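You operate a simulated robot arm through the tools that you are given. There is no shell and no other tool. Be economical: measure what you need, move in short steps, check, and stop when the job is done.

You run a simulated two-armed robot. Do the job below in one go: nothing can be reset, and whatever is moved stays where it is left.

TASK
Take the lid off the tub of milk coating and lay it down on the top of the tempering bench.

The check looks at the end state, three seconds after you hand in, the way a careful person would. Anything else that was tipped, shoved, dropped, spilled or broken makes it a failure. A push-on lid holds only when it is set on centred and level and pressed home; a screw cap is set on level and turned clockwise until tight.

THE ROBOT
Two 7-joint arms with two-finger parallel grippers on one trunk, on a base that drives. Base frame: it is fixed to the floor where the robot stands at the start and does not move with it; the origin is under the middle of the robot, x ahead of it, y to its left, z up. Units: m, degrees, N and s.
The left shoulder is at the start at [0.07, 0.177, 1.17], the right one opposite. With the tool pointing down near the work surface each hand reaches from about 0.3 to 0.74 m from the robot's upright axis, wherever it stands, measured 20 degrees to its own side. Payload 3.43 kg a hand.
The TCP of each hand is the grasp point between the finger pads, 0.03 m short of the fingertips. In the tool frame z runs along the fingers and y along their closing line. Largest opening 0.094 m; finger width 0.028, thickness 0.01; the body of the gripper, 0.05 by 0.096 m, starts 0.055 m behind the TCP.
Orientation is told as [roll, pitch, yaw] about the base's x, y, z axes, in that order, counted from this pose: with the fingers straight down and closing along the base's y, the tool's x points along the base's -x, its y along +y and its z along -z.

THE INTERFACE
- The arms move only by the tool move_arm. It takes "left_deltas", "right_deltas" or both (then of equal length, played together; a hand with none holds still); each is a list that holds one entry, the list of rows, each a list of 7 numbers: the shift along the tool's x, y, z in m, then the turn, a rotation vector about the tool's x, y, z in degrees, then the finger opening in m, from 0 to 0.094. In form: [[[dx, dy, dz, rx, ry, rz, gripper], ...]]. A call has 1 to 10 rows; each row shifts and turns the commanded pose from where the row before left it, along the tool's axes as they then stand. Rows are played at 5 a second. More than 0.05 m and 8.6 degrees between two rows, or a gripper value outside its range, and nothing of the call is played. Where a pose cannot be reached the arm comes as near as it can. A force on the tool above 40 N (or 10 N above the force at the start of the call, whichever is more), or a blocked arm, ends the call early, and 0.2 s more pass. The fingers move at their own pace (about 0.153 m/s each) and stop on an object; they squeeze with about 37 N. The grip force told is the motor's: it shows also when the fingers shut on nothing. Time passes only in rows, and 0.2 s behind the last, so rows that do not move let the fingers close. It gives the time, the measured TCP pose, the force on the tool (base axes), the opening and the grip force at its end, in the units of the frame above (readings bear some noise), with the torque about the TCP (base axes, N m) and any sound that the robot's microphone picked up, and new pictures: "pictures" is both (left out), scene, wrist or none (wrist: the cameras of the hands that moved).
- Cameras (640 x 400 px; columns grow to the right, rows downward): "scene" is now at [0.1385, -0.0112, 1.4877]; the picture's right is [-0.10, -1.00, 0.00], its down [-0.55, 0.05, -0.83] and it looks along [0.83, -0.08, -0.56] (base axes); focal length 266 px, centre (320, 200). "left" rides on the left gripper at [0.076, -0.014, -0.103] in its tool frame; the picture's right is [0.18, 0.98, 0.00], its down [-0.75, 0.14, -0.64] and it looks along [-0.63, 0.12, 0.77] (tool axes); focal length 243 px, centre (320, 200). "right" rides on the right gripper at [0.076, 0.014, -0.103] in its tool frame; the picture's right is [-0.18, 0.98, 0.00], its down [-0.75, -0.14, -0.64] and it looks along [-0.63, -0.12, 0.77] (tool axes); focal length 243 px, centre (320, 200). There is no depth. A picture from a camera that has moved, and an enlarged one, comes with that camera's place and axes in the base frame and with its lens.
- move_column(by): slides the trunk up (or, below 0, down) by that many m; the arms and the scene camera ride with it, the base frame stays. It gives what a move gives, with no picture.
- base_move(legs): drives the robot by 1 to 6 legs, each [ahead, turn to the left] in m and degrees, along the robot's own axes; the way and the turn of a leg run together, so that a leg with both is an arc; at most 1.5 m and 180 degrees a leg. The arms and the cameras ride along, it lands a little off, and it stops where it bumps. It gives what a move gives, and a new picture of the scene camera.
- aim_head(pan, tilt): turns the head with the scene camera to pan (to the left, within 86 degrees either way) and tilt (down, from -29 to 69), counted from straight ahead of the robot. It gives what a move gives, and a new picture of the scene camera.
- zoom(camera, box): a new picture of the part [left, top, right, bottom] of that camera's present view, enlarged. No time passes.
- hand_in(): hands the job in; it is judged then, once.

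Work in short steps. Places have to be worked out from the pictures, the camera data and where the tool is seen: move nearer, look again, correct. Check each grasp and each placing, and mend what went wrong. You have 120 turns and 260 pictures in all, those below and enlarged ones among them. Open the grippers and draw the arms clear of the work before you hand the job in, unless the task says otherwise; then end with one line.

The tools are called after ">>>" as name(argument=value, ...) on one line, values as JSON. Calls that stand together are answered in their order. move_arm: Moves the arms, as the interface text tells. Its arguments: {"type":"object","properties":{"left_deltas":{"type":"array"},"right_deltas":{"type":"array"},"pictures":{"type":"string","enum":["both","scene","wrist","none"]}},"required":[]} The other tools are called the same way: move_column (by) slides the trunk up or down; base_move (legs) drives the base; aim_head (pan, tilt) turns the head that bears the scene camera; zoom (camera, box) takes an enlarged picture of a part of a camera's view; hand_in () hands the job in.

At the start:

```text
time: 0.0
left_tool_pos: [0.4227, 0.1533, 1.1771]
left_tcp_rot: [0.0, -0.1, 0.0]
left_contact_force: [0.5, 0.0, 0.3]
left_torque: [0.02, 0.02, -0.01]
left_opening: 0.0939
left_finger_force: 0.1
right_tool_pos: [0.5187, -0.2764, 1.2262]
right_tcp_rot: [0.0, 0.0, 0.0]
right_contact_force: [0.5, 0.1, 0.5]
right_torque: [0.02, -0.03, -0.03]
right_opening: 0.094
right_finger_force: 0.1
trunk travel left (down, up): [-0.75, 0.09]
robot x, y, heading: [-0.0014, 0.0009, 0.1]
head pan, tilt: [-5.5, 33.9]
```

scene: 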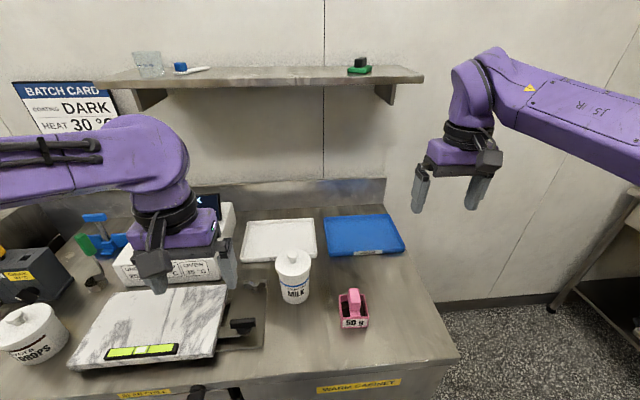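
right: 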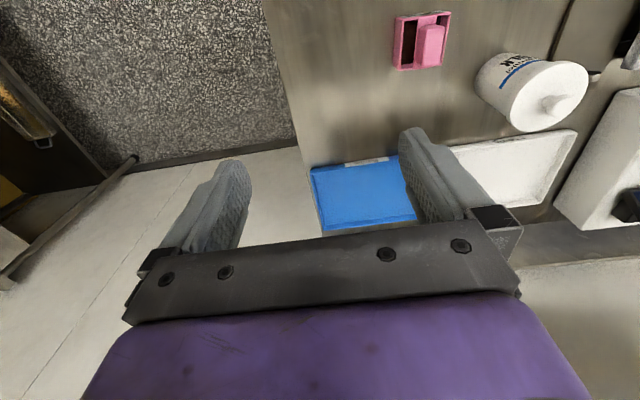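
left: 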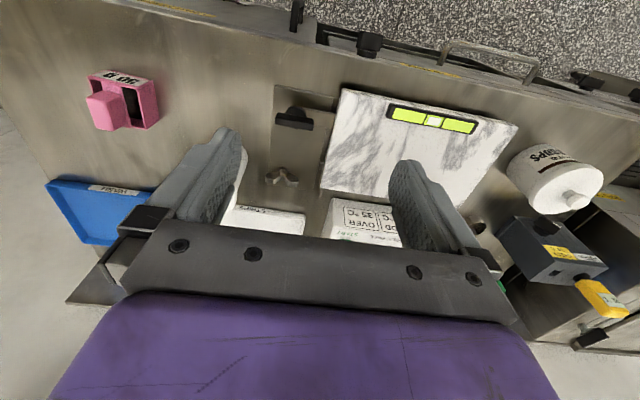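

The milk tub stands near the bench middle, roughly (0.6, 0.01). I take enlarged views to see the lid and its knob.

>>> zoom(camera="scene", box=[220, 200, 380, 340])

>>> zoom(camera="right", box=[440, 20, 640, 160])

```text
2.86 times, centred on (300, 270) of scene
camera zoom: at [0.1385, -0.0112, 1.4877], right [-0.1, -1.0, 0.0], down [-0.55, 0.05, -0.83], along [0.83, -0.08, -0.56], focal length 759 px, centre (377, 0)
```

zoom: 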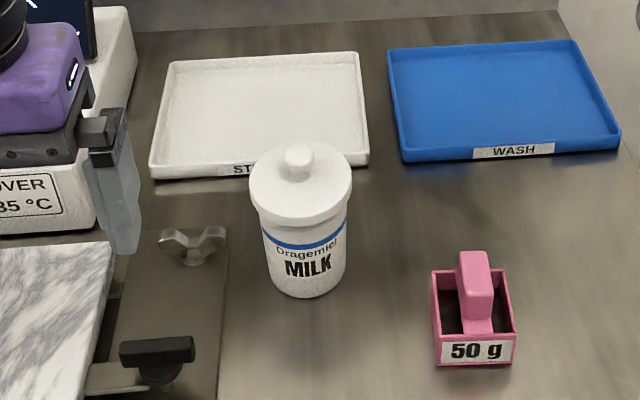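

```text
2.86 times, centred on (540, 90) of right
camera zoom: at [0.4429, -0.2615, 1.3273], right [0.18, 0.98, 0.0], down [0.75, -0.14, 0.64], along [0.63, -0.12, -0.77], focal length 693 px, centre (-309, 514)
```

zoom: 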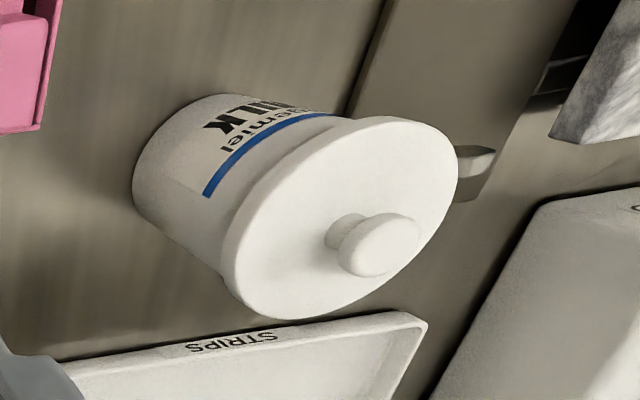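

Triangulating both views puts the knob at about (0.597, 0.009, 1.024), with the lid about 0.09 m wide. I bring the right hand above it with fingers half open.

>>> move_arm(right_deltas=[[[-0.00975, 0.0357, 0.006, 0, 0, 0, 0.07], [-0.00975, 0.0357, 0.006, 0, 0, 0, 0.07], [-0.00975, 0.0357, 0.006, 0, 0, 0, 0.07], [-0.00975, 0.0357, 0.006, 0, 0, 0, 0.07], [-0.00975, 0.0357, 0.006, 0, 0, 0, 0.07], [-0.00975, 0.0357, 0.006, 0, 0, 0, 0.07], [-0.00975, 0.0357, 0.006, 0, 0, 0, 0.07], [-0.00975, 0.0357, 0.006, 0, 0, 0, 0.07], [0, 0, 0, 0, 0, 0, 0.07]]])

```text
time: 2.0
left_tool_pos: [0.4231, 0.1517, 1.1771]
left_tcp_rot: [0.0, 0.0, 0.1]
left_contact_force: [-0.4, -0.6, -0.5]
left_torque: [-0.02, 0.01, 0.0]
left_opening: 0.0939
left_finger_force: 0.1
right_tool_pos: [0.5969, 0.0097, 1.1769]
right_tcp_rot: [0.2, 0.1, 0.0]
right_contact_force: [0.2, -1.0, -0.2]
right_torque: [0.02, 0.0, -0.01]
right_opening: 0.0701
right_finger_force: 0.1
trunk travel left (down, up): [-0.75, 0.09]
robot x, y, heading: [0.0011, 0.0001, -0.0]
head pan, tilt: [-5.5, 33.9]
camera scene: at [0.1383, -0.0124, 1.4877], right [-0.1, -1.0, 0.0], down [-0.55, 0.05, -0.83], along [0.83, -0.08, -0.56], focal length 266 px, centre (320, 200)
camera right: at [0.5208, 0.0232, 1.2787], right [0.18, 0.98, 0.0], down [0.75, -0.14, 0.64], along [0.63, -0.12, -0.77], focal length 243 px, centre (320, 200)
```

scene: 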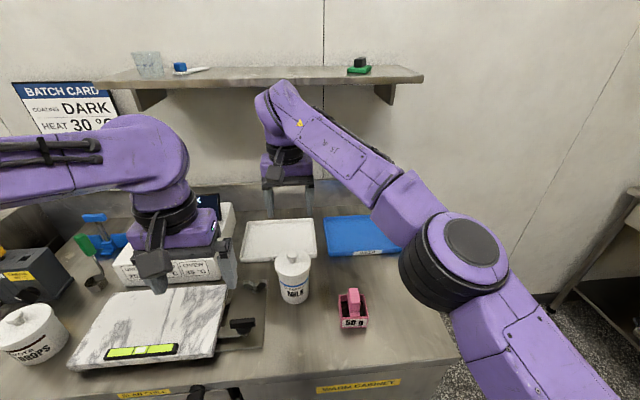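
right: 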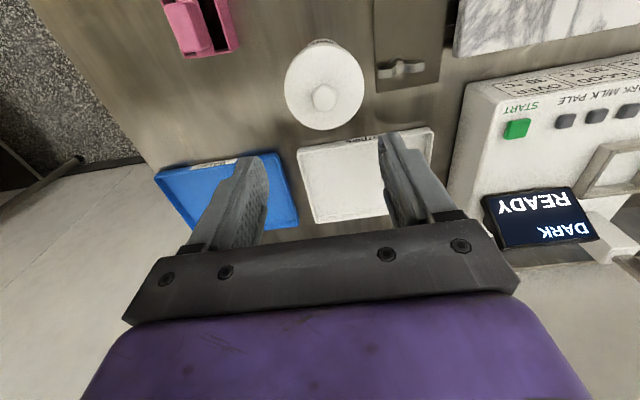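

Knob now reads (0.598, 0.011), so the hand is aligned within a couple of mm. I lower to z≈1.10 and look again for the knob's height.

>>> move_arm(right_deltas=[[[0, 0.0, 0.02, 0, 0, 0, 0.07], [0, 0.0, 0.02, 0, 0, 0, 0.07], [0, 0, 0.02, 0, 0, 0, 0.06], [0, 0, 0.015, 0, 0, 0, 0.06], [0, 0, 0, 0, 0, 0, 0.06]]])

>>> zoom(camera="scene", box=[240, 200, 340, 310])

>>> zoom(camera="right", box=[240, 20, 420, 200])

```text
time: 3.2
left_tool_pos: [0.4218, 0.1539, 1.1766]
left_tcp_rot: [0.0, -0.2, 0.1]
left_contact_force: [-0.3, 0.2, 0.0]
left_torque: [-0.03, 0.0, 0.0]
left_opening: 0.094
left_finger_force: 0.0
right_tool_pos: [0.5962, 0.0102, 1.1027]
right_tcp_rot: [-0.1, 0.1, 0.0]
right_contact_force: [-1.0, 0.0, 0.1]
right_torque: [-0.01, 0.02, -0.02]
right_opening: 0.0601
right_finger_force: 0.1
trunk travel left (down, up): [-0.75, 0.09]
robot x, y, heading: [-0.0005, 0.0005, -0.1]
head pan, tilt: [-5.5, 33.9]
camera scene: at [0.1382, -0.0111, 1.4877], right [-0.1, -1.0, 0.0], down [-0.55, 0.05, -0.83], along [0.83, -0.08, -0.56], focal length 266 px, centre (320, 200)
camera right: at [0.5209, 0.0241, 1.2038], right [0.18, 0.98, 0.0], down [0.75, -0.14, 0.64], along [0.63, -0.12, -0.77], focal length 243 px, centre (320, 200)
```

scene: 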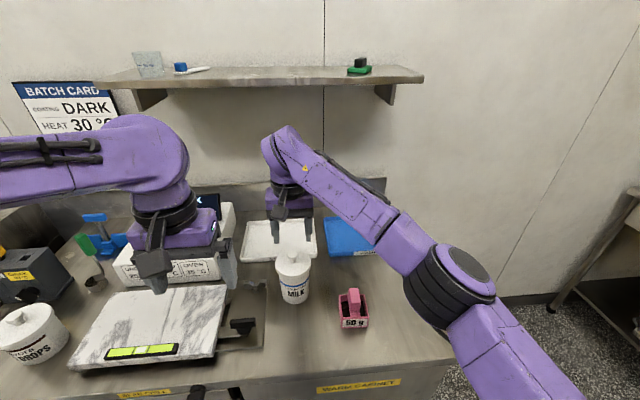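
right: 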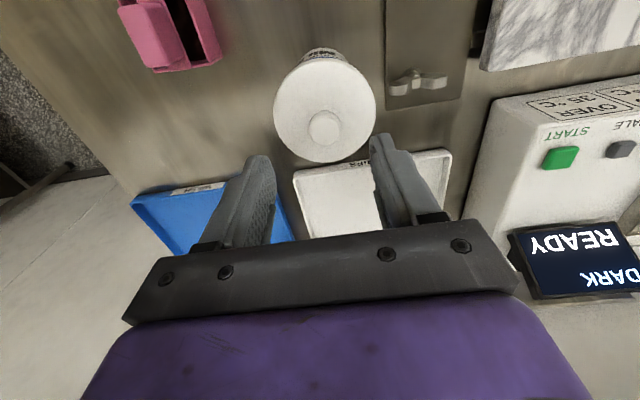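

```text
3.64 times, centred on (290, 255) of scene
camera zoom: at [0.1382, -0.0111, 1.4877], right [-0.1, -1.0, 0.0], down [-0.55, 0.05, -0.83], along [0.83, -0.08, -0.56], focal length 966 px, centre (429, 0)
```

zoom: 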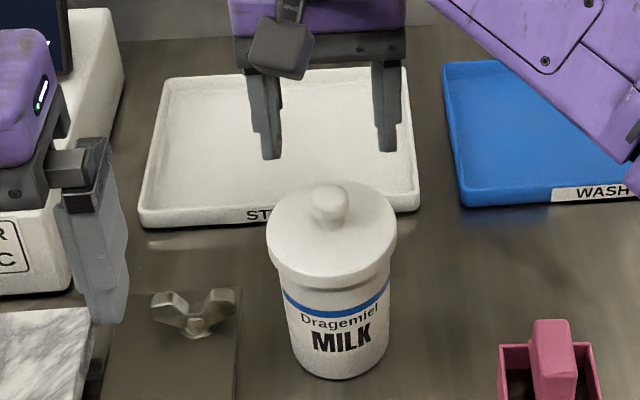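

```text
2.22 times, centred on (330, 110) of right
camera zoom: at [0.5209, 0.0241, 1.2038], right [0.18, 0.98, 0.0], down [0.75, -0.14, 0.64], along [0.63, -0.12, -0.77], focal length 539 px, centre (298, 400)
```

zoom: 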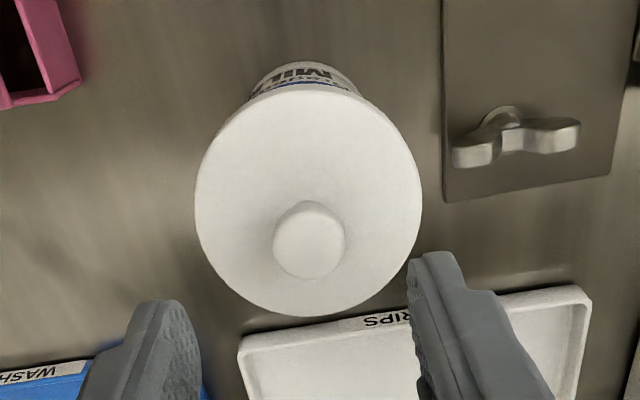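

The knob is at about (0.600, 0.011), top near 1.027 and lid top near 0.995. I descend so the fingertips stop just above the lid (TCP z≈1.031).

>>> move_arm(right_deltas=[[[-0.002, 0.001, 0.015, 0, 0, 0, 0.06], [-0.002, 0, 0.015, 0, 0, 0, 0.06], [0, 0, 0.015, 0, 0, 0, 0.06], [0, 0, 0.015, 0, 0, 0, 0.06], [0, 0, 0.01, 0, 0, 0, 0.06], [0, 0, 0, 0, 0, 0, 0.06]]])

>>> zoom(camera="scene", box=[240, 200, 340, 310])

```text
time: 4.6
left_tool_pos: [0.4219, 0.1538, 1.1771]
left_tcp_rot: [0.0, -0.1, 0.2]
left_contact_force: [-0.5, 0.3, 0.7]
left_torque: [-0.01, 0.02, -0.02]
left_opening: 0.0941
left_finger_force: 0.1
right_tool_pos: [0.6001, 0.0115, 1.0335]
right_tcp_rot: [0.0, 0.0, -0.1]
right_contact_force: [1.5, 0.4, -0.6]
right_torque: [0.01, 0.02, -0.01]
right_opening: 0.0597
right_finger_force: 0.0
trunk travel left (down, up): [-0.75, 0.09]
robot x, y, heading: [0.0004, 0.0008, 0.2]
head pan, tilt: [-5.5, 33.9]
camera scene: at [0.1383, -0.0109, 1.4877], right [-0.1, -1.0, 0.0], down [-0.55, 0.05, -0.83], along [0.83, -0.08, -0.56], focal length 266 px, centre (320, 200)
camera right: at [0.5252, 0.025, 1.1342], right [0.18, 0.98, 0.0], down [0.75, -0.14, 0.64], along [0.63, -0.12, -0.77], focal length 243 px, centre (320, 200)
```

scene: 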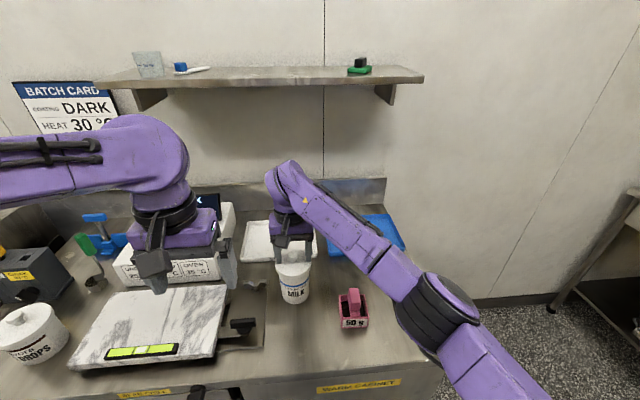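
right: 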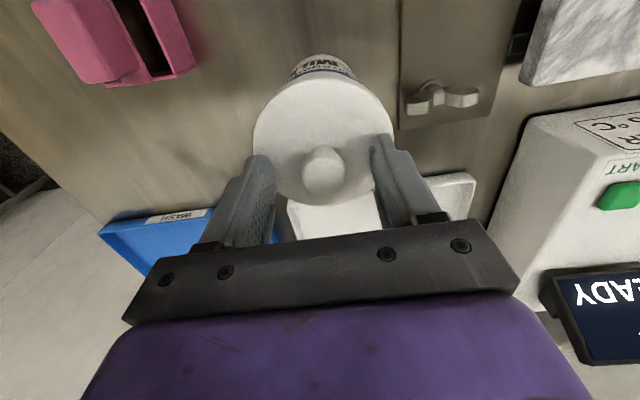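

```text
3.64 times, centred on (290, 255) of scene
camera zoom: at [0.1383, -0.0109, 1.4877], right [-0.1, -1.0, 0.0], down [-0.55, 0.05, -0.83], along [0.83, -0.08, -0.56], focal length 966 px, centre (429, 0)
```

zoom: 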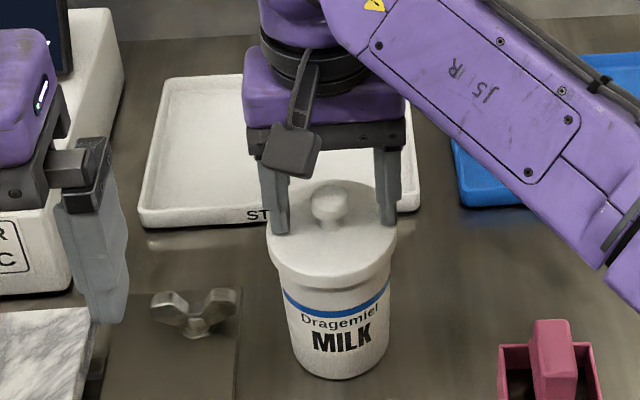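

Fingers straddle the knob, centred in both x and y and with no contact. I close on it.

>>> move_arm(right_deltas=[[[0, 0, 0.002, 0, 0, 0, 0.06], [0, 0, 0, 0, 0, 0, 0.045], [0, 0, 0, 0, 0, 0, 0.035], [0, 0, 0, 0, 0, 0, 0.028], [0, 0, 0, 0, 0, 0, 0.022], [0, 0, 0, 0, 0, 0, 0.015], [0, 0, 0, 0, 0, 0, 0.0], [0, 0, 0, 0, 0, 0, 0.0]]])

>>> zoom(camera="scene", box=[240, 200, 340, 310])

```text
time: 6.4
left_tool_pos: [0.4203, 0.1558, 1.1785]
left_tcp_rot: [-0.1, -0.3, 0.1]
left_contact_force: [-0.2, 0.1, -0.1]
left_torque: [0.02, -0.02, 0.01]
left_opening: 0.0939
left_finger_force: 0.1
right_tool_pos: [0.5991, 0.0116, 1.032]
right_tcp_rot: [-0.1, -0.2, 0.1]
right_contact_force: [0.8, 5.4, 16.1]
right_torque: [0.32, -0.03, 0.02]
right_opening: 0.0238
right_finger_force: 37.2
trunk travel left (down, up): [-0.75, 0.09]
robot x, y, heading: [0.0028, -0.0005, -0.0]
head pan, tilt: [-5.5, 33.9]
camera scene: at [0.1359, -0.0094, 1.4881], right [-0.1, -1.0, 0.0], down [-0.55, 0.05, -0.83], along [0.83, -0.08, -0.56], focal length 266 px, centre (320, 200)
camera right: at [0.5234, 0.0261, 1.1338], right [0.18, 0.98, 0.0], down [0.75, -0.14, 0.64], along [0.63, -0.12, -0.76], focal length 243 px, centre (320, 200)
```

scene: 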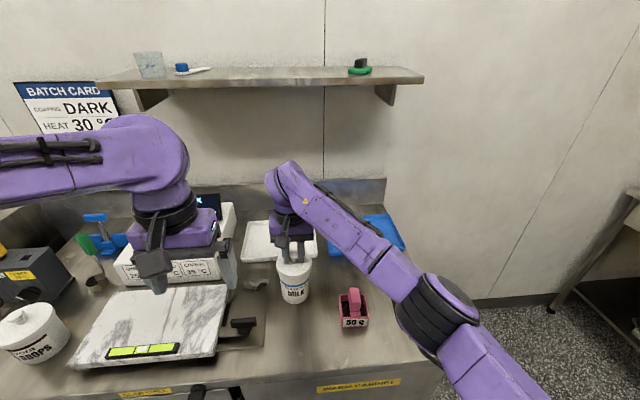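
right: 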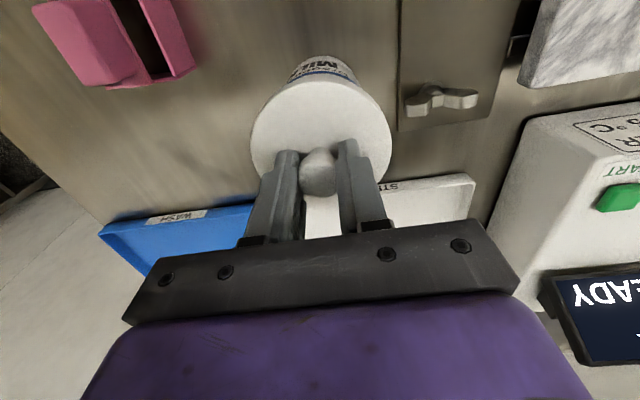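

```text
3.64 times, centred on (290, 255) of scene
camera zoom: at [0.1359, -0.0094, 1.4881], right [-0.1, -1.0, 0.0], down [-0.55, 0.05, -0.83], along [0.83, -0.08, -0.56], focal length 966 px, centre (429, 0)
```

zoom: 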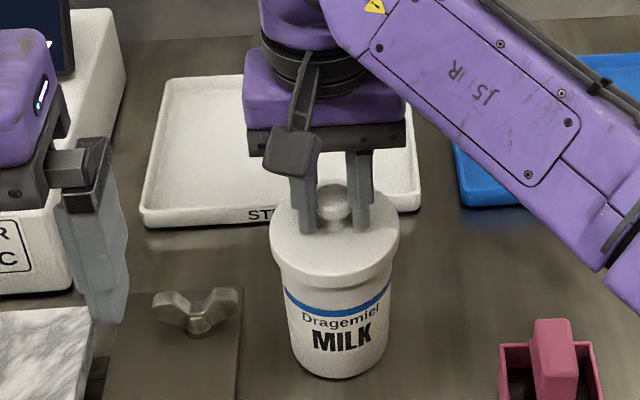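

Knob is gripped (opening 0.024, 37 N), with fingertips lightly pressing the lid. I lift a few mm slowly and see whether the lid parts from the tub.

>>> move_arm(right_deltas=[[[0, 0, -0.003, 0, 0, 0, 0.0], [0, 0, -0.003, 0, 0, 0, 0.0], [0, 0, -0.002, 0, 0, 0, 0.0], [0, 0, 0, 0, 0, 0, 0.0]]], pictures="none")

>>> zoom(camera="scene", box=[240, 200, 340, 310])

```text
time: 7.4
left_tool_pos: [0.4223, 0.1542, 1.1779]
left_tcp_rot: [0.1, 0.0, 0.0]
left_contact_force: [-0.3, -0.7, 0.5]
left_torque: [0.01, 0.0, -0.01]
left_opening: 0.0941
left_finger_force: 0.0
right_tool_pos: [0.6004, 0.0115, 1.038]
right_tcp_rot: [0.1, 0.1, 0.0]
right_contact_force: [-0.1, 0.3, 0.2]
right_torque: [0.0, 0.02, 0.0]
right_opening: 0.0234
right_finger_force: 37.3
trunk travel left (down, up): [-0.75, 0.09]
robot x, y, heading: [0.0007, 0.0012, -0.0]
head pan, tilt: [-5.5, 33.9]
heard: snap
```

```text
3.64 times, centred on (290, 255) of scene
camera zoom: at [0.1388, -0.0111, 1.4876], right [-0.1, -1.0, 0.0], down [-0.56, 0.05, -0.83], along [0.83, -0.08, -0.56], focal length 966 px, centre (429, 0)
```

zoom: 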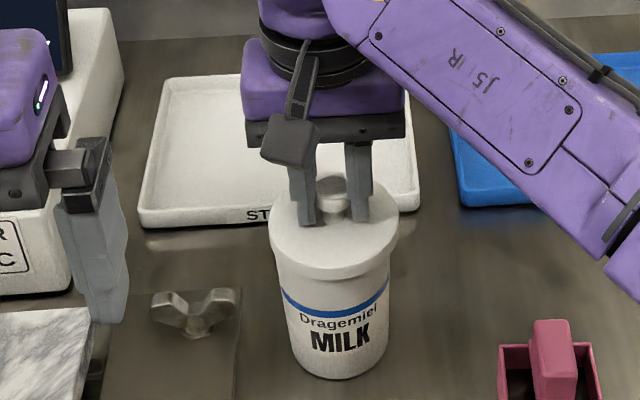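

A snap was heard and the force is near zero, so the lid has probably come loose and the tub stayed put. I lift further and look.

>>> move_arm(right_deltas=[[[0, 0, -0.004, 0, 0, 0, 0.0], [0, 0, -0.006, 0, 0, 0, 0.0], [0, 0, -0.01, 0, 0, 0, 0.0], [0, 0, -0.01, 0, 0, 0, 0.0], [0, 0, 0, 0, 0, 0, 0.0]]], pictures="none")

>>> zoom(camera="scene", box=[240, 200, 340, 310])

```text
time: 8.6
left_tool_pos: [0.4216, 0.1529, 1.1785]
left_tcp_rot: [0.0, -0.1, 0.1]
left_contact_force: [0.1, -0.8, 0.7]
left_torque: [0.0, 0.01, 0.03]
left_opening: 0.0939
left_finger_force: 0.1
right_tool_pos: [0.6011, 0.0099, 1.0685]
right_tcp_rot: [0.0, 0.0, 0.0]
right_contact_force: [-0.3, -0.1, -0.9]
right_torque: [0.0, -0.04, 0.0]
right_opening: 0.0237
right_finger_force: 37.0
trunk travel left (down, up): [-0.75, 0.09]
robot x, y, heading: [0.0024, 0.0041, 0.1]
head pan, tilt: [-5.5, 33.9]
```

```text
3.64 times, centred on (290, 255) of scene
camera zoom: at [0.1387, -0.011, 1.4877], right [-0.1, -1.0, 0.0], down [-0.56, 0.05, -0.83], along [0.83, -0.08, -0.56], focal length 966 px, centre (429, 0)
```

zoom: 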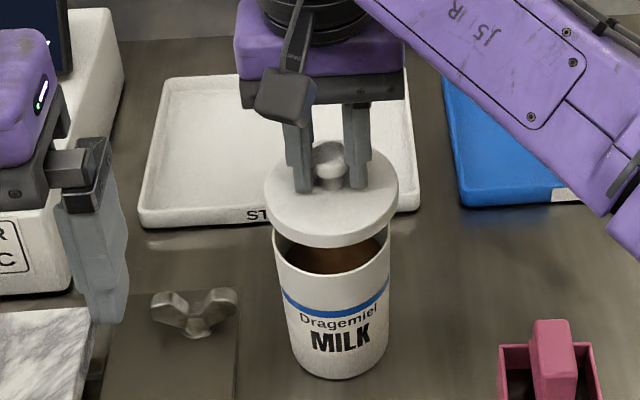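

The lid is off and held level, and the tub is standing with its contents undisturbed. I raise it clear and carry it to the free bench spot in front of the tub, at about (0.465, -0.015).

>>> move_arm(right_deltas=[[[0, 0, -0.02, 0, 0, 0, 0.0], [0, 0, -0.02, 0, 0, 0, 0.0], [0.01, -0.003, -0.01, 0, 0, 0, 0.0], [0.02, -0.005, 0, 0, 0, 0, 0.0], [0.025, -0.006, 0, 0, 0, 0, 0.0], [0.025, -0.006, 0, 0, 0, 0, 0.0], [0.025, -0.005, 0, 0, 0, 0, 0.0], [0.02, 0, 0, 0, 0, 0, 0.0], [0.01, 0, 0, 0, 0, 0, 0.0], [0, 0, 0, 0, 0, 0, 0.0]]])

```text
time: 10.8
left_tool_pos: [0.4226, 0.1538, 1.1774]
left_tcp_rot: [0.0, -0.1, 0.1]
left_contact_force: [0.6, -0.3, -0.2]
left_torque: [-0.02, 0.0, 0.02]
left_opening: 0.094
left_finger_force: 0.1
right_tool_pos: [0.5037, -0.0143, 1.1182]
right_tcp_rot: [-0.1, 0.0, 0.1]
right_contact_force: [-0.5, -0.4, 0.1]
right_torque: [-0.03, 0.04, -0.02]
right_opening: 0.0234
right_finger_force: 36.6
right hand out of reach, approached as far as the arm can: row 7, 8, 9
trunk travel left (down, up): [-0.75, 0.09]
robot x, y, heading: [0.0014, 0.0001, 0.1]
head pan, tilt: [-5.5, 33.9]
camera scene: at [0.1384, -0.0111, 1.4877], right [-0.1, -1.0, 0.0], down [-0.55, 0.05, -0.83], along [0.83, -0.08, -0.56], focal length 266 px, centre (320, 200)
camera right: at [0.4281, -0.0006, 1.2205], right [0.18, 0.98, 0.0], down [0.75, -0.14, 0.64], along [0.63, -0.12, -0.77], focal length 243 px, centre (320, 200)
```

scene: 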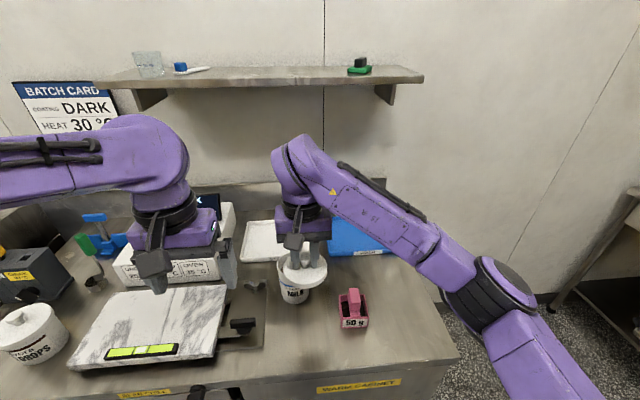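
right: 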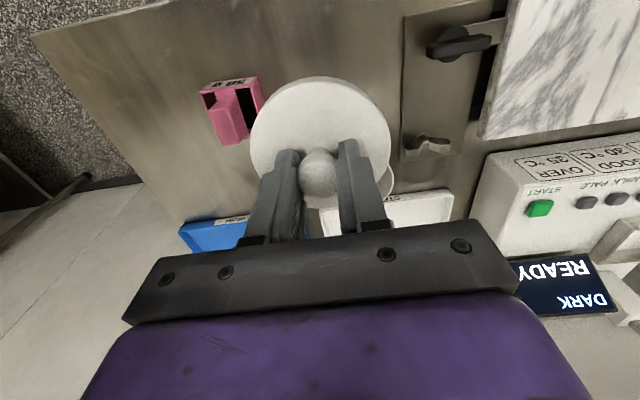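

The arm cannot pull back that far at this y. The bench to the right of the pink weight, around (0.56, -0.255), is free and easily reached, so I carry the lid there at height.

>>> move_arm(right_deltas=[[[-0.01, -0.02, 0, 0, 0, 0, 0.0], [-0.01, -0.03, 0, 0, 0, 0, 0.0], [-0.01, -0.03, 0, 0, 0, 0, 0.0], [-0.01, -0.03, 0, 0, 0, 0, 0.0], [-0.01, -0.03, 0, 0, 0, 0, 0.0], [-0.01, -0.03, 0, 0, 0, 0, 0.0], [0, -0.03, 0, 0, 0, 0, 0.0], [0, -0.025, 0, 0, 0, 0, 0.0], [0, -0.015, 0, 0, 0, 0, 0.0], [0, 0, 0, 0, 0, 0, 0.0]]])

```text
time: 13.0
left_tool_pos: [0.4228, 0.1536, 1.1766]
left_tcp_rot: [0.0, -0.1, 0.1]
left_contact_force: [-0.4, 0.1, 0.2]
left_torque: [0.01, -0.03, -0.02]
left_opening: 0.0938
left_finger_force: 0.0
right_tool_pos: [0.5637, -0.2551, 1.1193]
right_tcp_rot: [-0.1, 0.0, 0.0]
right_contact_force: [-0.6, -0.7, -1.0]
right_torque: [0.01, -0.01, 0.01]
right_opening: 0.0235
right_finger_force: 36.6
trunk travel left (down, up): [-0.75, 0.09]
robot x, y, heading: [0.0003, -0.0034, -0.1]
head pan, tilt: [-5.5, 33.9]
camera scene: at [0.1385, -0.0109, 1.4877], right [-0.1, -1.0, 0.0], down [-0.55, 0.05, -0.83], along [0.83, -0.08, -0.56], focal length 266 px, centre (320, 200)
camera right: at [0.4875, -0.2407, 1.2201], right [0.18, 0.98, 0.0], down [0.75, -0.14, 0.64], along [0.63, -0.12, -0.77], focal length 243 px, centre (320, 200)
```

scene: 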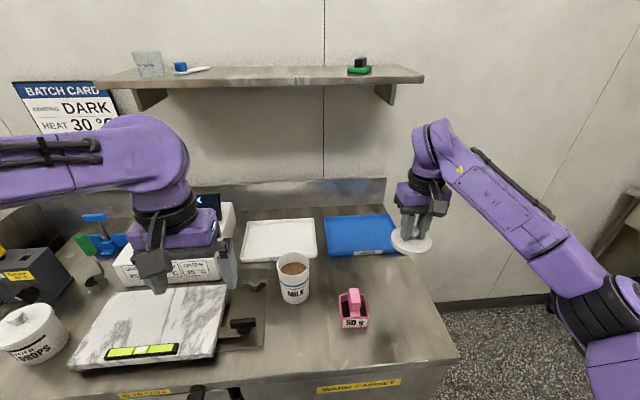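
right: 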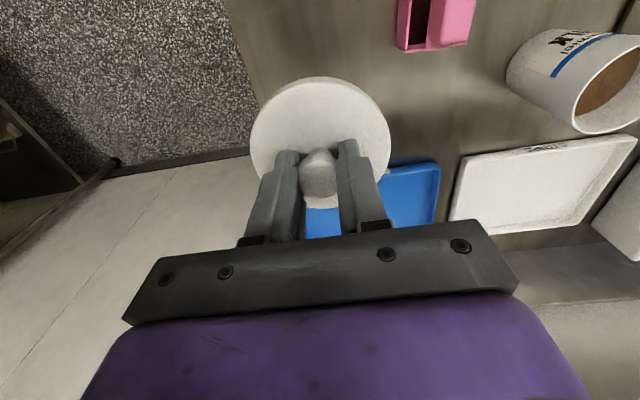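

The lid is above clear bench: right edge at y≈-0.347, weight at y≥-0.165, and the wash tray from x≈0.70. I lower it to just above the surface.

>>> move_arm(right_deltas=[[[0, 0, 0.025, 0, 0, 0, 0.0], [0, 0, 0.025, 0, 0, 0, 0.0], [0, 0, 0.025, 0, 0, 0, 0.0], [0, 0, 0.025, 0, 0, 0, 0.0], [0, 0, 0.025, 0, 0, 0, 0.0], [0, 0, 0.02, 0, 0, 0, 0.0], [0, 0, 0.01, 0, 0, 0, 0.0], [0, 0, 0, 0, 0, 0, 0.0]]])

>>> zoom(camera="scene", box=[330, 200, 480, 340])

```text
time: 14.8
left_tool_pos: [0.422, 0.1533, 1.1779]
left_tcp_rot: [0.0, -0.2, 0.1]
left_contact_force: [-0.6, 0.2, 0.1]
left_torque: [0.02, 0.0, -0.02]
left_opening: 0.094
left_finger_force: 0.1
right_tool_pos: [0.5636, -0.2553, 0.9634]
right_tcp_rot: [0.0, 0.0, 0.0]
right_contact_force: [-0.1, 0.8, 0.4]
right_torque: [0.01, 0.0, -0.02]
right_opening: 0.0236
right_finger_force: 36.7
trunk travel left (down, up): [-0.75, 0.09]
robot x, y, heading: [0.0011, 0.0002, 0.2]
head pan, tilt: [-5.5, 33.9]
camera scene: at [0.1384, -0.011, 1.4877], right [-0.1, -1.0, 0.0], down [-0.55, 0.05, -0.83], along [0.83, -0.08, -0.56], focal length 266 px, centre (320, 200)
camera right: at [0.4874, -0.2407, 1.0648], right [0.18, 0.98, 0.0], down [0.75, -0.14, 0.64], along [0.63, -0.12, -0.77], focal length 243 px, centre (320, 200)
```

scene: 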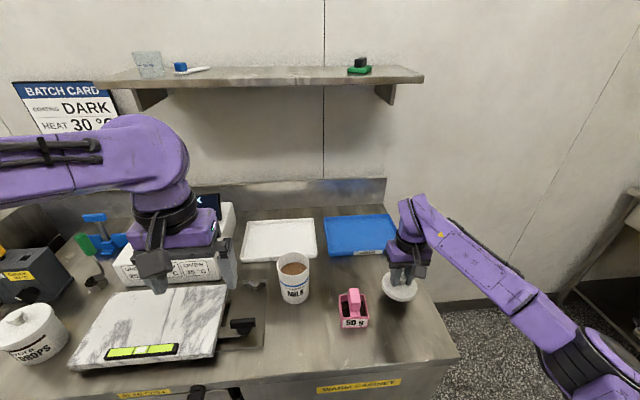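
right: 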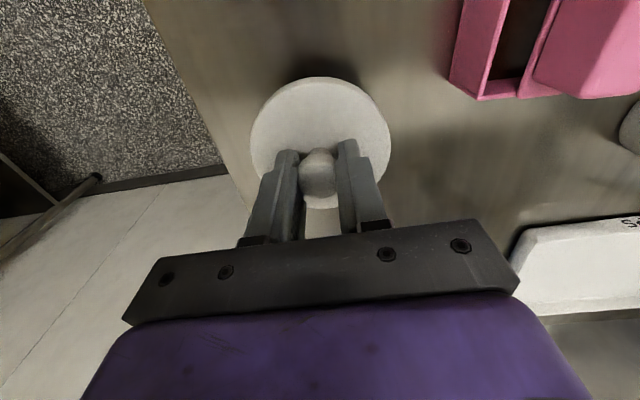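

```text
2.86 times, centred on (405, 270) of scene
camera zoom: at [0.1384, -0.011, 1.4877], right [-0.1, -1.0, 0.0], down [-0.55, 0.05, -0.83], along [0.83, -0.08, -0.56], focal length 759 px, centre (77, 0)
```

zoom: 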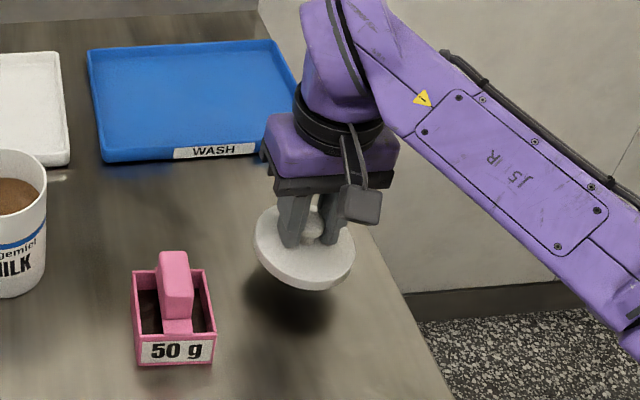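

The lid is a few cm above the bench and nothing is in the way. I lower further in small steps and watch the force.

>>> move_arm(right_deltas=[[[0, 0, 0.006, 0, 0, 0, 0.0], [0, 0, 0.006, 0, 0, 0, 0.0], [0, 0, 0.004, 0, 0, 0, 0.0], [0, 0, 0.003, 0, 0, 0, 0.0], [0, 0, 0.003, 0, 0, 0, 0.0], [0, 0, 0, 0, 0, 0, 0.0]]], pictures="none")

>>> zoom(camera="scene", box=[330, 200, 480, 340])

```text
time: 16.2
left_tool_pos: [0.4217, 0.153, 1.177]
left_tcp_rot: [0.0, -0.1, 0.2]
left_contact_force: [0.4, 0.3, 0.4]
left_torque: [0.02, 0.03, 0.0]
left_opening: 0.0939
left_finger_force: 0.1
right_tool_pos: [0.5626, -0.2547, 0.9408]
right_tcp_rot: [0.0, 0.0, 0.0]
right_contact_force: [0.7, 0.2, 0.0]
right_torque: [0.0, 0.03, 0.01]
right_opening: 0.0236
right_finger_force: 36.8
trunk travel left (down, up): [-0.75, 0.09]
robot x, y, heading: [0.0011, 0.0027, 0.0]
head pan, tilt: [-5.5, 33.9]
```

```text
2.86 times, centred on (405, 270) of scene
camera zoom: at [0.1385, -0.0111, 1.4877], right [-0.1, -1.0, 0.0], down [-0.55, 0.05, -0.83], along [0.83, -0.08, -0.56], focal length 759 px, centre (77, 0)
```

zoom: 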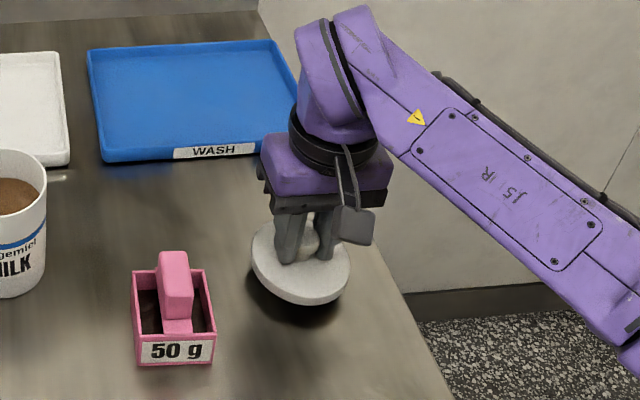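

No contact yet and the shadow shows about a centimetre left. I continue in 2 mm steps.

>>> move_arm(right_deltas=[[[0, 0, 0.003, 0, 0, 0, 0.0], [0, 0, 0.002, 0, 0, 0, 0.0], [0, 0, 0.002, 0, 0, 0, 0.0], [0, 0, 0.001, 0, 0, 0, 0.0], [0, 0, 0, 0, 0, 0, 0.0]]], pictures="none")

>>> zoom(camera="scene", box=[350, 230, 450, 330])

```text
time: 17.4
left_tool_pos: [0.4211, 0.1532, 1.1771]
left_tcp_rot: [0.1, -0.1, 0.1]
left_contact_force: [0.3, -0.3, 0.5]
left_torque: [-0.02, -0.01, -0.03]
left_opening: 0.0941
left_finger_force: 0.0
right_tool_pos: [0.5624, -0.2557, 0.9335]
right_tcp_rot: [0.0, 0.1, 0.0]
right_contact_force: [0.0, 0.0, 0.0]
right_torque: [-0.01, 0.02, 0.01]
right_opening: 0.0237
right_finger_force: 37.2
trunk travel left (down, up): [-0.75, 0.09]
robot x, y, heading: [0.0003, -0.0006, 0.3]
head pan, tilt: [-5.5, 33.9]
```

```text
4.00 times, centred on (400, 280) of scene
camera zoom: at [0.1385, -0.0111, 1.4877], right [-0.1, -1.0, 0.0], down [-0.55, 0.05, -0.83], along [0.83, -0.08, -0.56], focal length 1063 px, centre (0, -120)
```

zoom: 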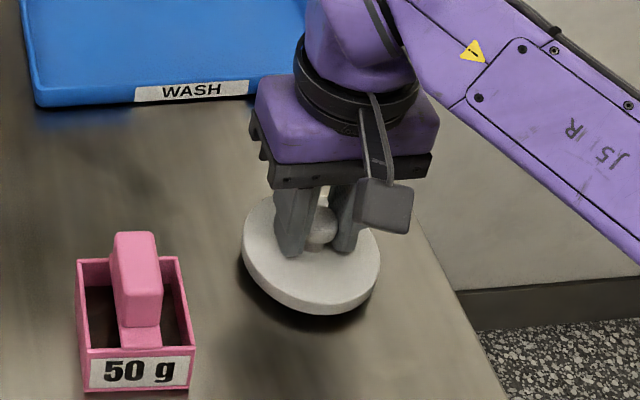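

Still free, with only a small gap left. I keep going by millimetres.

>>> move_arm(right_deltas=[[[0, 0, 0.002, 0, 0, 0, 0.0], [0, 0, 0.001, 0, 0, 0, 0.0], [0, 0, 0.001, 0, 0, 0, 0.0], [0, 0, 0.001, 0, 0, 0, 0.0], [0, 0, 0, 0, 0, 0, 0.0]]], pictures="none")

>>> zoom(camera="scene", box=[350, 230, 450, 330])

```text
time: 18.6
left_tool_pos: [0.422, 0.1536, 1.1784]
left_tcp_rot: [0.0, 0.0, 0.1]
left_contact_force: [-0.2, -0.5, -0.2]
left_torque: [0.01, -0.01, 0.03]
left_opening: 0.094
left_finger_force: 0.1
right_tool_pos: [0.5624, -0.2555, 0.9283]
right_tcp_rot: [0.0, 0.1, 0.0]
right_contact_force: [0.3, 0.3, 0.7]
right_torque: [0.04, -0.02, -0.02]
right_opening: 0.0236
right_finger_force: 36.8
trunk travel left (down, up): [-0.75, 0.09]
robot x, y, heading: [0.0023, -0.0014, -0.0]
head pan, tilt: [-5.5, 33.9]
```

```text
4.00 times, centred on (400, 280) of scene
camera zoom: at [0.1385, -0.0111, 1.4877], right [-0.1, -1.0, 0.0], down [-0.55, 0.05, -0.83], along [0.83, -0.08, -0.56], focal length 1063 px, centre (0, -120)
```

zoom: 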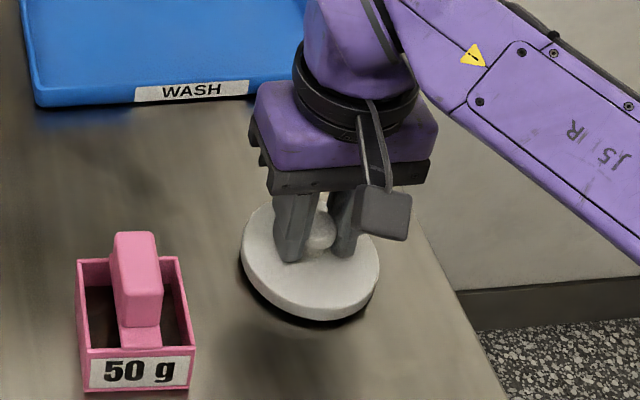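

The gap is nearly closed but there is still no contact force, so a few more millimetres.

>>> move_arm(right_deltas=[[[0, 0, 0.001, 0, 0, 0, 0.0], [0, 0, 0.001, 0, 0, 0, 0.0], [0, 0, 0.001, 0, 0, 0, 0.0], [0, 0, 0.001, 0, 0, 0, 0.0], [0, 0, 0, 0, 0, 0, 0.0]]], pictures="none")

>>> zoom(camera="scene", box=[350, 230, 450, 330])

```text
time: 19.8
left_tool_pos: [0.422, 0.1534, 1.1767]
left_tcp_rot: [-0.1, -0.1, 0.1]
left_contact_force: [0.1, -0.5, 1.0]
left_torque: [0.01, -0.02, -0.04]
left_opening: 0.0943
left_finger_force: 0.0
right_tool_pos: [0.5624, -0.2549, 0.9242]
right_tcp_rot: [0.0, -0.1, 0.1]
right_contact_force: [0.5, -0.6, 0.6]
right_torque: [-0.02, -0.04, -0.03]
right_opening: 0.0235
right_finger_force: 36.9
trunk travel left (down, up): [-0.75, 0.09]
robot x, y, heading: [-0.0013, 0.0029, -0.3]
head pan, tilt: [-5.5, 33.9]
```

```text
4.00 times, centred on (400, 280) of scene
camera zoom: at [0.1385, -0.0111, 1.4877], right [-0.1, -1.0, 0.0], down [-0.55, 0.05, -0.83], along [0.83, -0.08, -0.56], focal length 1063 px, centre (0, -120)
```

zoom: 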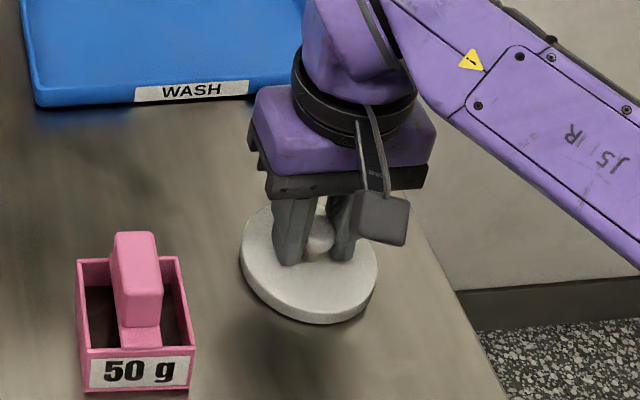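

The shadow now meets the rim. I go down 3 mm more to feel contact.

>>> move_arm(right_deltas=[[[0, 0, 0.001, 0, 0, 0, 0.0], [0, 0, 0.001, 0, 0, 0, 0.0], [0, 0, 0.001, 0, 0, 0, 0.0], [0, 0, 0, 0, 0, 0, 0.0]]], pictures="none")

>>> zoom(camera="scene", box=[350, 230, 450, 330])

```text
time: 20.8
left_tool_pos: [0.4208, 0.1539, 1.1776]
left_tcp_rot: [-0.1, -0.1, 0.1]
left_contact_force: [0.2, 0.3, -0.1]
left_torque: [0.0, 0.03, 0.0]
left_opening: 0.0939
left_finger_force: 0.1
right_tool_pos: [0.5629, -0.2541, 0.9216]
right_tcp_rot: [0.0, 0.0, 0.1]
right_contact_force: [0.4, 0.3, 0.8]
right_torque: [0.02, -0.01, 0.02]
right_opening: 0.0237
right_finger_force: 37.0
trunk travel left (down, up): [-0.75, 0.09]
robot x, y, heading: [0.0007, 0.004, -0.1]
head pan, tilt: [-5.5, 33.9]
```

```text
4.00 times, centred on (400, 280) of scene
camera zoom: at [0.1385, -0.0111, 1.4877], right [-0.1, -1.0, 0.0], down [-0.55, 0.05, -0.83], along [0.83, -0.08, -0.56], focal length 1063 px, centre (0, -120)
```

zoom: 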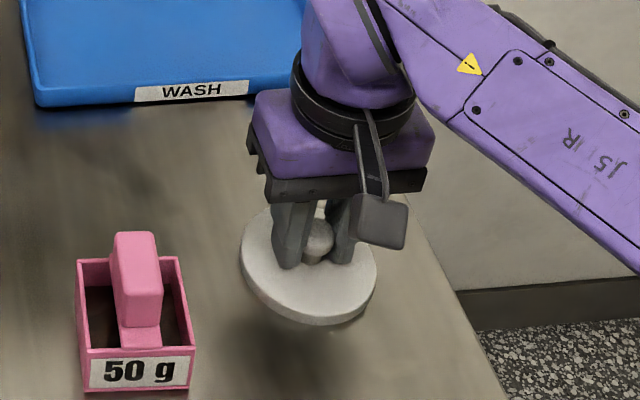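

Little change and no force yet. I take another 4 mm by single millimetres.

>>> move_arm(right_deltas=[[[0, 0, 0.001, 0, 0, 0, 0.0], [0, 0, 0.001, 0, 0, 0, 0.0], [0, 0, 0.001, 0, 0, 0, 0.0], [0, 0, 0, 0, 0, 0, 0.0]]])

>>> zoom(camera="scene", box=[350, 230, 450, 330])

```text
time: 21.8
left_tool_pos: [0.4222, 0.1526, 1.1768]
left_tcp_rot: [0.0, -0.1, 0.1]
left_contact_force: [-0.1, -0.3, 0.6]
left_torque: [0.01, 0.0, 0.03]
left_opening: 0.0939
left_finger_force: 0.1
right_tool_pos: [0.5623, -0.254, 0.919]
right_tcp_rot: [0.0, 0.0, 0.1]
right_contact_force: [0.4, -0.4, 0.4]
right_torque: [-0.02, 0.0, -0.01]
right_opening: 0.0233
right_finger_force: 37.2
trunk travel left (down, up): [-0.75, 0.09]
robot x, y, heading: [0.0004, 0.0011, -0.1]
head pan, tilt: [-5.5, 33.9]
camera scene: at [0.1385, -0.0111, 1.4877], right [-0.1, -1.0, 0.0], down [-0.55, 0.05, -0.83], along [0.83, -0.08, -0.56], focal length 266 px, centre (320, 200)
camera right: at [0.4874, -0.2405, 1.0201], right [0.18, 0.98, 0.0], down [0.75, -0.14, 0.64], along [0.63, -0.12, -0.77], focal length 243 px, centre (320, 200)
```

scene: 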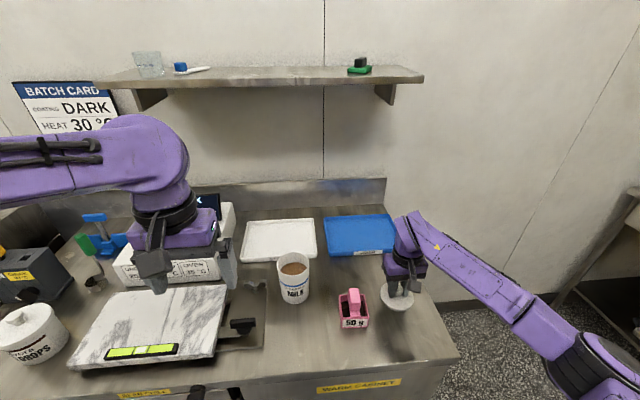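
right: 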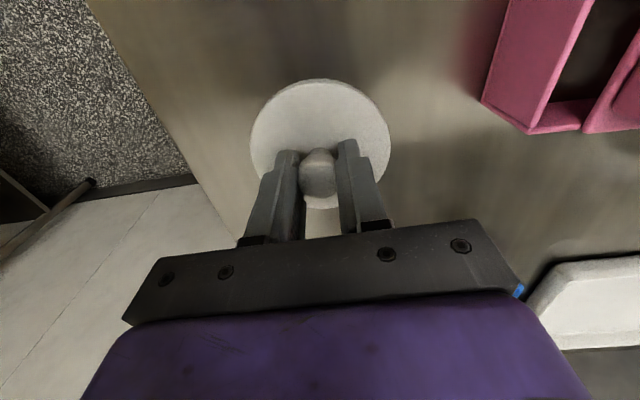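

```text
4.00 times, centred on (400, 280) of scene
camera zoom: at [0.1385, -0.0111, 1.4877], right [-0.1, -1.0, 0.0], down [-0.55, 0.05, -0.83], along [0.83, -0.08, -0.56], focal length 1063 px, centre (0, -120)
```

zoom: 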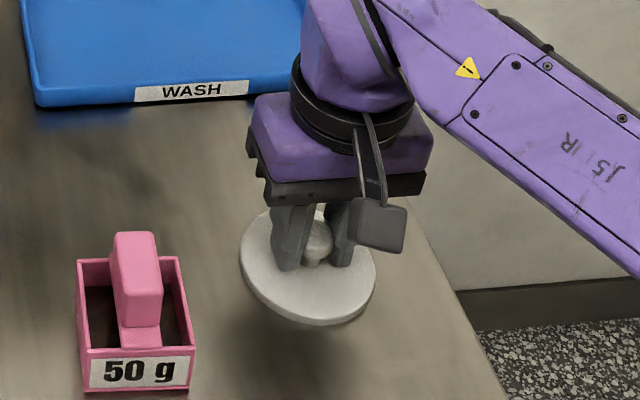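

The rim seems very near the surface (lid top ≈0.889), but no force shows. I keep feeling downward by single millimetres.

>>> move_arm(right_deltas=[[[0, 0, 0.001, 0, 0, 0, 0.0], [0, 0, 0.001, 0, 0, 0, 0.0], [0, 0, 0, 0, 0, 0, 0.0]]], pictures="none")

>>> zoom(camera="scene", box=[370, 260, 430, 320])

>>> zoom(camera="right", box=[220, 60, 420, 220])

```text
time: 22.6
left_tool_pos: [0.4215, 0.1533, 1.1764]
left_tcp_rot: [0.0, -0.2, 0.1]
left_contact_force: [-0.1, 0.6, 0.0]
left_torque: [-0.04, -0.01, 0.02]
left_opening: 0.0943
left_finger_force: 0.0
right_tool_pos: [0.563, -0.2549, 0.916]
right_tcp_rot: [0.1, 0.0, 0.1]
right_contact_force: [0.1, -0.4, 1.0]
right_torque: [-0.01, -0.01, -0.04]
right_opening: 0.0236
right_finger_force: 37.2
trunk travel left (down, up): [-0.75, 0.09]
robot x, y, heading: [0.0024, -0.0012, 0.0]
head pan, tilt: [-5.5, 33.9]
```

```text
6.67 times, centred on (400, 290) of scene
camera zoom: at [0.1385, -0.0111, 1.4877], right [-0.1, -1.0, 0.0], down [-0.55, 0.05, -0.83], along [0.83, -0.08, -0.56], focal length 1771 px, centre (-213, -400)
```

zoom: 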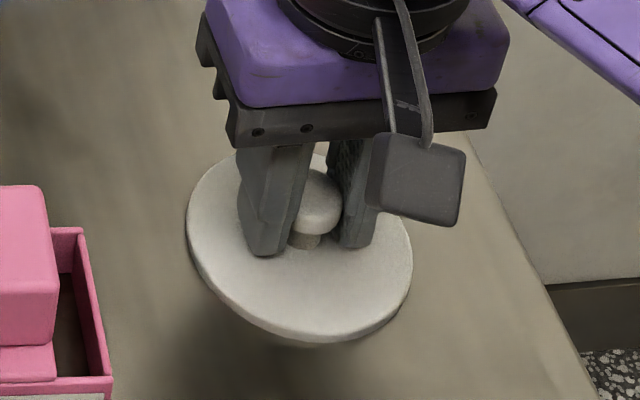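

```text
2.50 times, centred on (320, 140) of right
camera zoom: at [0.4873, -0.2408, 1.0184], right [0.18, 0.98, 0.0], down [0.75, -0.14, 0.64], along [0.63, -0.12, -0.77], focal length 606 px, centre (320, 350)
```

zoom: 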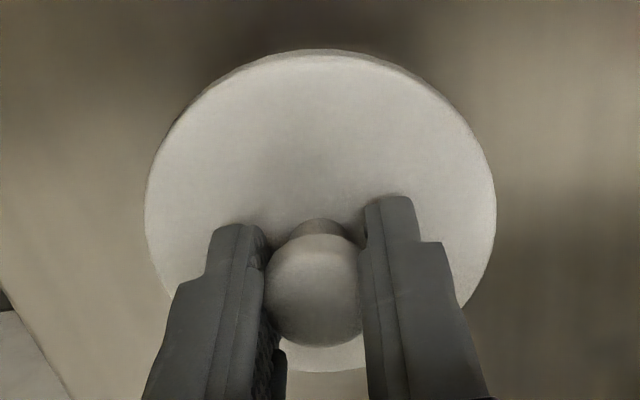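

The skirt is visibly vanishing into the bench with no force felt, so the force reading isn't reliable here and the rim met the surface near TCP z≈0.924. I raise back to about 0.926, so the lid isn't pushed below the surface.

>>> move_arm(right_deltas=[[[0, 0, -0.004, 0, 0, 0, 0.0], [0, 0, -0.004, 0, 0, 0, 0.0], [0, 0, -0.002, 0, 0, 0, 0.0], [0, 0, 0, 0, 0, 0, 0.0]]], pictures="none")

>>> zoom(camera="scene", box=[370, 260, 430, 320])

>>> zoom(camera="right", box=[220, 60, 420, 220])

```text
time: 23.6
left_tool_pos: [0.4214, 0.1532, 1.1759]
left_tcp_rot: [0.1, 0.0, 0.2]
left_contact_force: [0.1, -0.6, 0.1]
left_torque: [0.01, -0.01, -0.01]
left_opening: 0.094
left_finger_force: 0.1
right_tool_pos: [0.5625, -0.2554, 0.9265]
right_tcp_rot: [0.0, -0.1, 0.1]
right_contact_force: [0.2, -0.1, -0.6]
right_torque: [0.03, 0.0, 0.01]
right_opening: 0.0239
right_finger_force: 36.9
trunk travel left (down, up): [-0.75, 0.09]
robot x, y, heading: [0.001, -0.0006, 0.0]
head pan, tilt: [-5.5, 33.9]
```

```text
6.67 times, centred on (400, 290) of scene
camera zoom: at [0.1385, -0.0111, 1.4877], right [-0.1, -1.0, 0.0], down [-0.55, 0.05, -0.83], along [0.83, -0.08, -0.56], focal length 1771 px, centre (-213, -400)
```

zoom: 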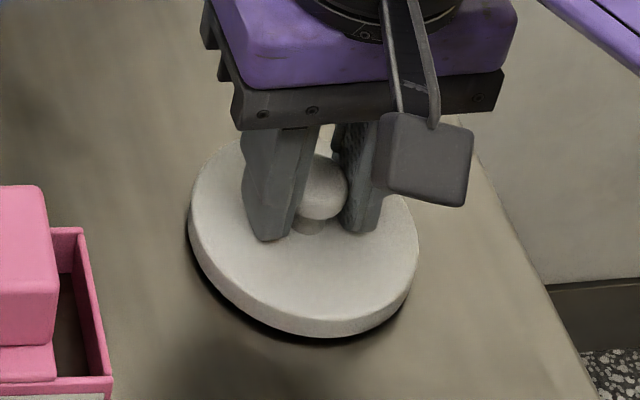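

```text
2.50 times, centred on (320, 140) of right
camera zoom: at [0.4871, -0.2411, 1.028], right [0.18, 0.98, 0.0], down [0.75, -0.14, 0.64], along [0.63, -0.12, -0.77], focal length 606 px, centre (320, 350)
```

zoom: 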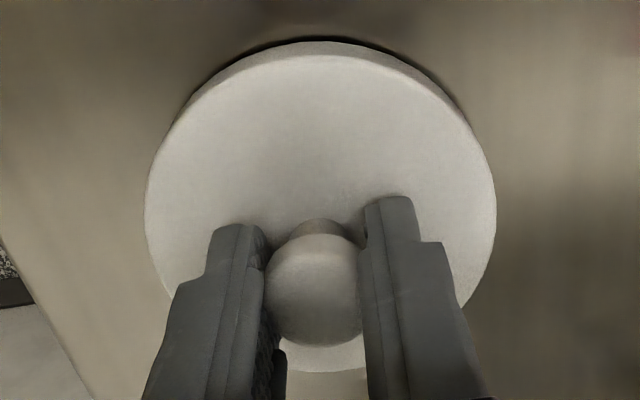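

The full skirt shows again with a thin gap of about 2 mm below. I lower 1.5 mm and open the fingers gently.

>>> move_arm(right_deltas=[[[0, 0, 0.0015, 0, 0, 0, 0.0], [0, 0, 0, 0, 0, 0, 0.0], [0, 0, 0, 0, 0, 0, 0.026], [0, 0, 0, 0, 0, 0, 0.03], [0, 0, 0, 0, 0, 0, 0.04], [0, 0, 0, 0, 0, 0, 0.055], [0, 0, 0, 0, 0, 0, 0.055]]], pictures="wrist")

>>> zoom(camera="scene", box=[370, 260, 430, 320])

```text
time: 25.2
left_tool_pos: [0.4223, 0.1542, 1.1776]
left_tcp_rot: [0.0, -0.1, 0.2]
left_contact_force: [0.1, -0.2, -0.9]
left_torque: [0.01, -0.01, 0.04]
left_opening: 0.0939
left_finger_force: 0.0
right_tool_pos: [0.5626, -0.2549, 0.9254]
right_tcp_rot: [-0.1, 0.0, 0.0]
right_contact_force: [0.3, -0.4, -0.2]
right_torque: [0.01, 0.03, -0.04]
right_opening: 0.0549
right_finger_force: 0.0
trunk travel left (down, up): [-0.75, 0.09]
robot x, y, heading: [-0.0013, -0.002, -0.1]
head pan, tilt: [-5.5, 33.9]
camera right: at [0.4874, -0.2409, 1.0265], right [0.18, 0.98, 0.0], down [0.75, -0.14, 0.64], along [0.63, -0.12, -0.77], focal length 243 px, centre (320, 200)
```

right: 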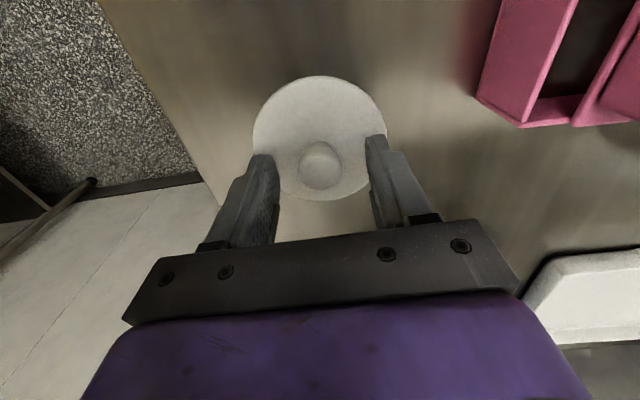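

```text
6.67 times, centred on (400, 290) of scene
camera zoom: at [0.1385, -0.0111, 1.4877], right [-0.1, -1.0, 0.0], down [-0.55, 0.05, -0.83], along [0.83, -0.08, -0.56], focal length 1771 px, centre (-213, -400)
```

zoom: 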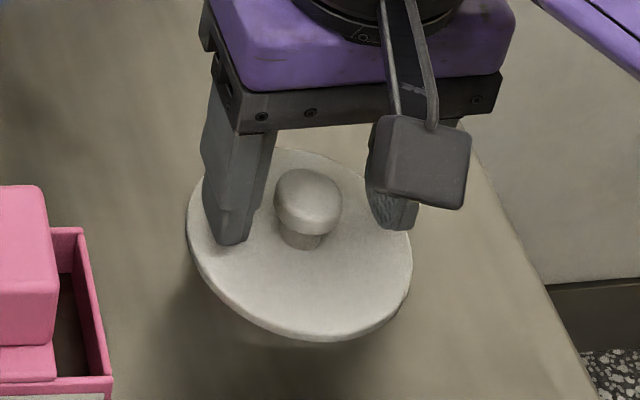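

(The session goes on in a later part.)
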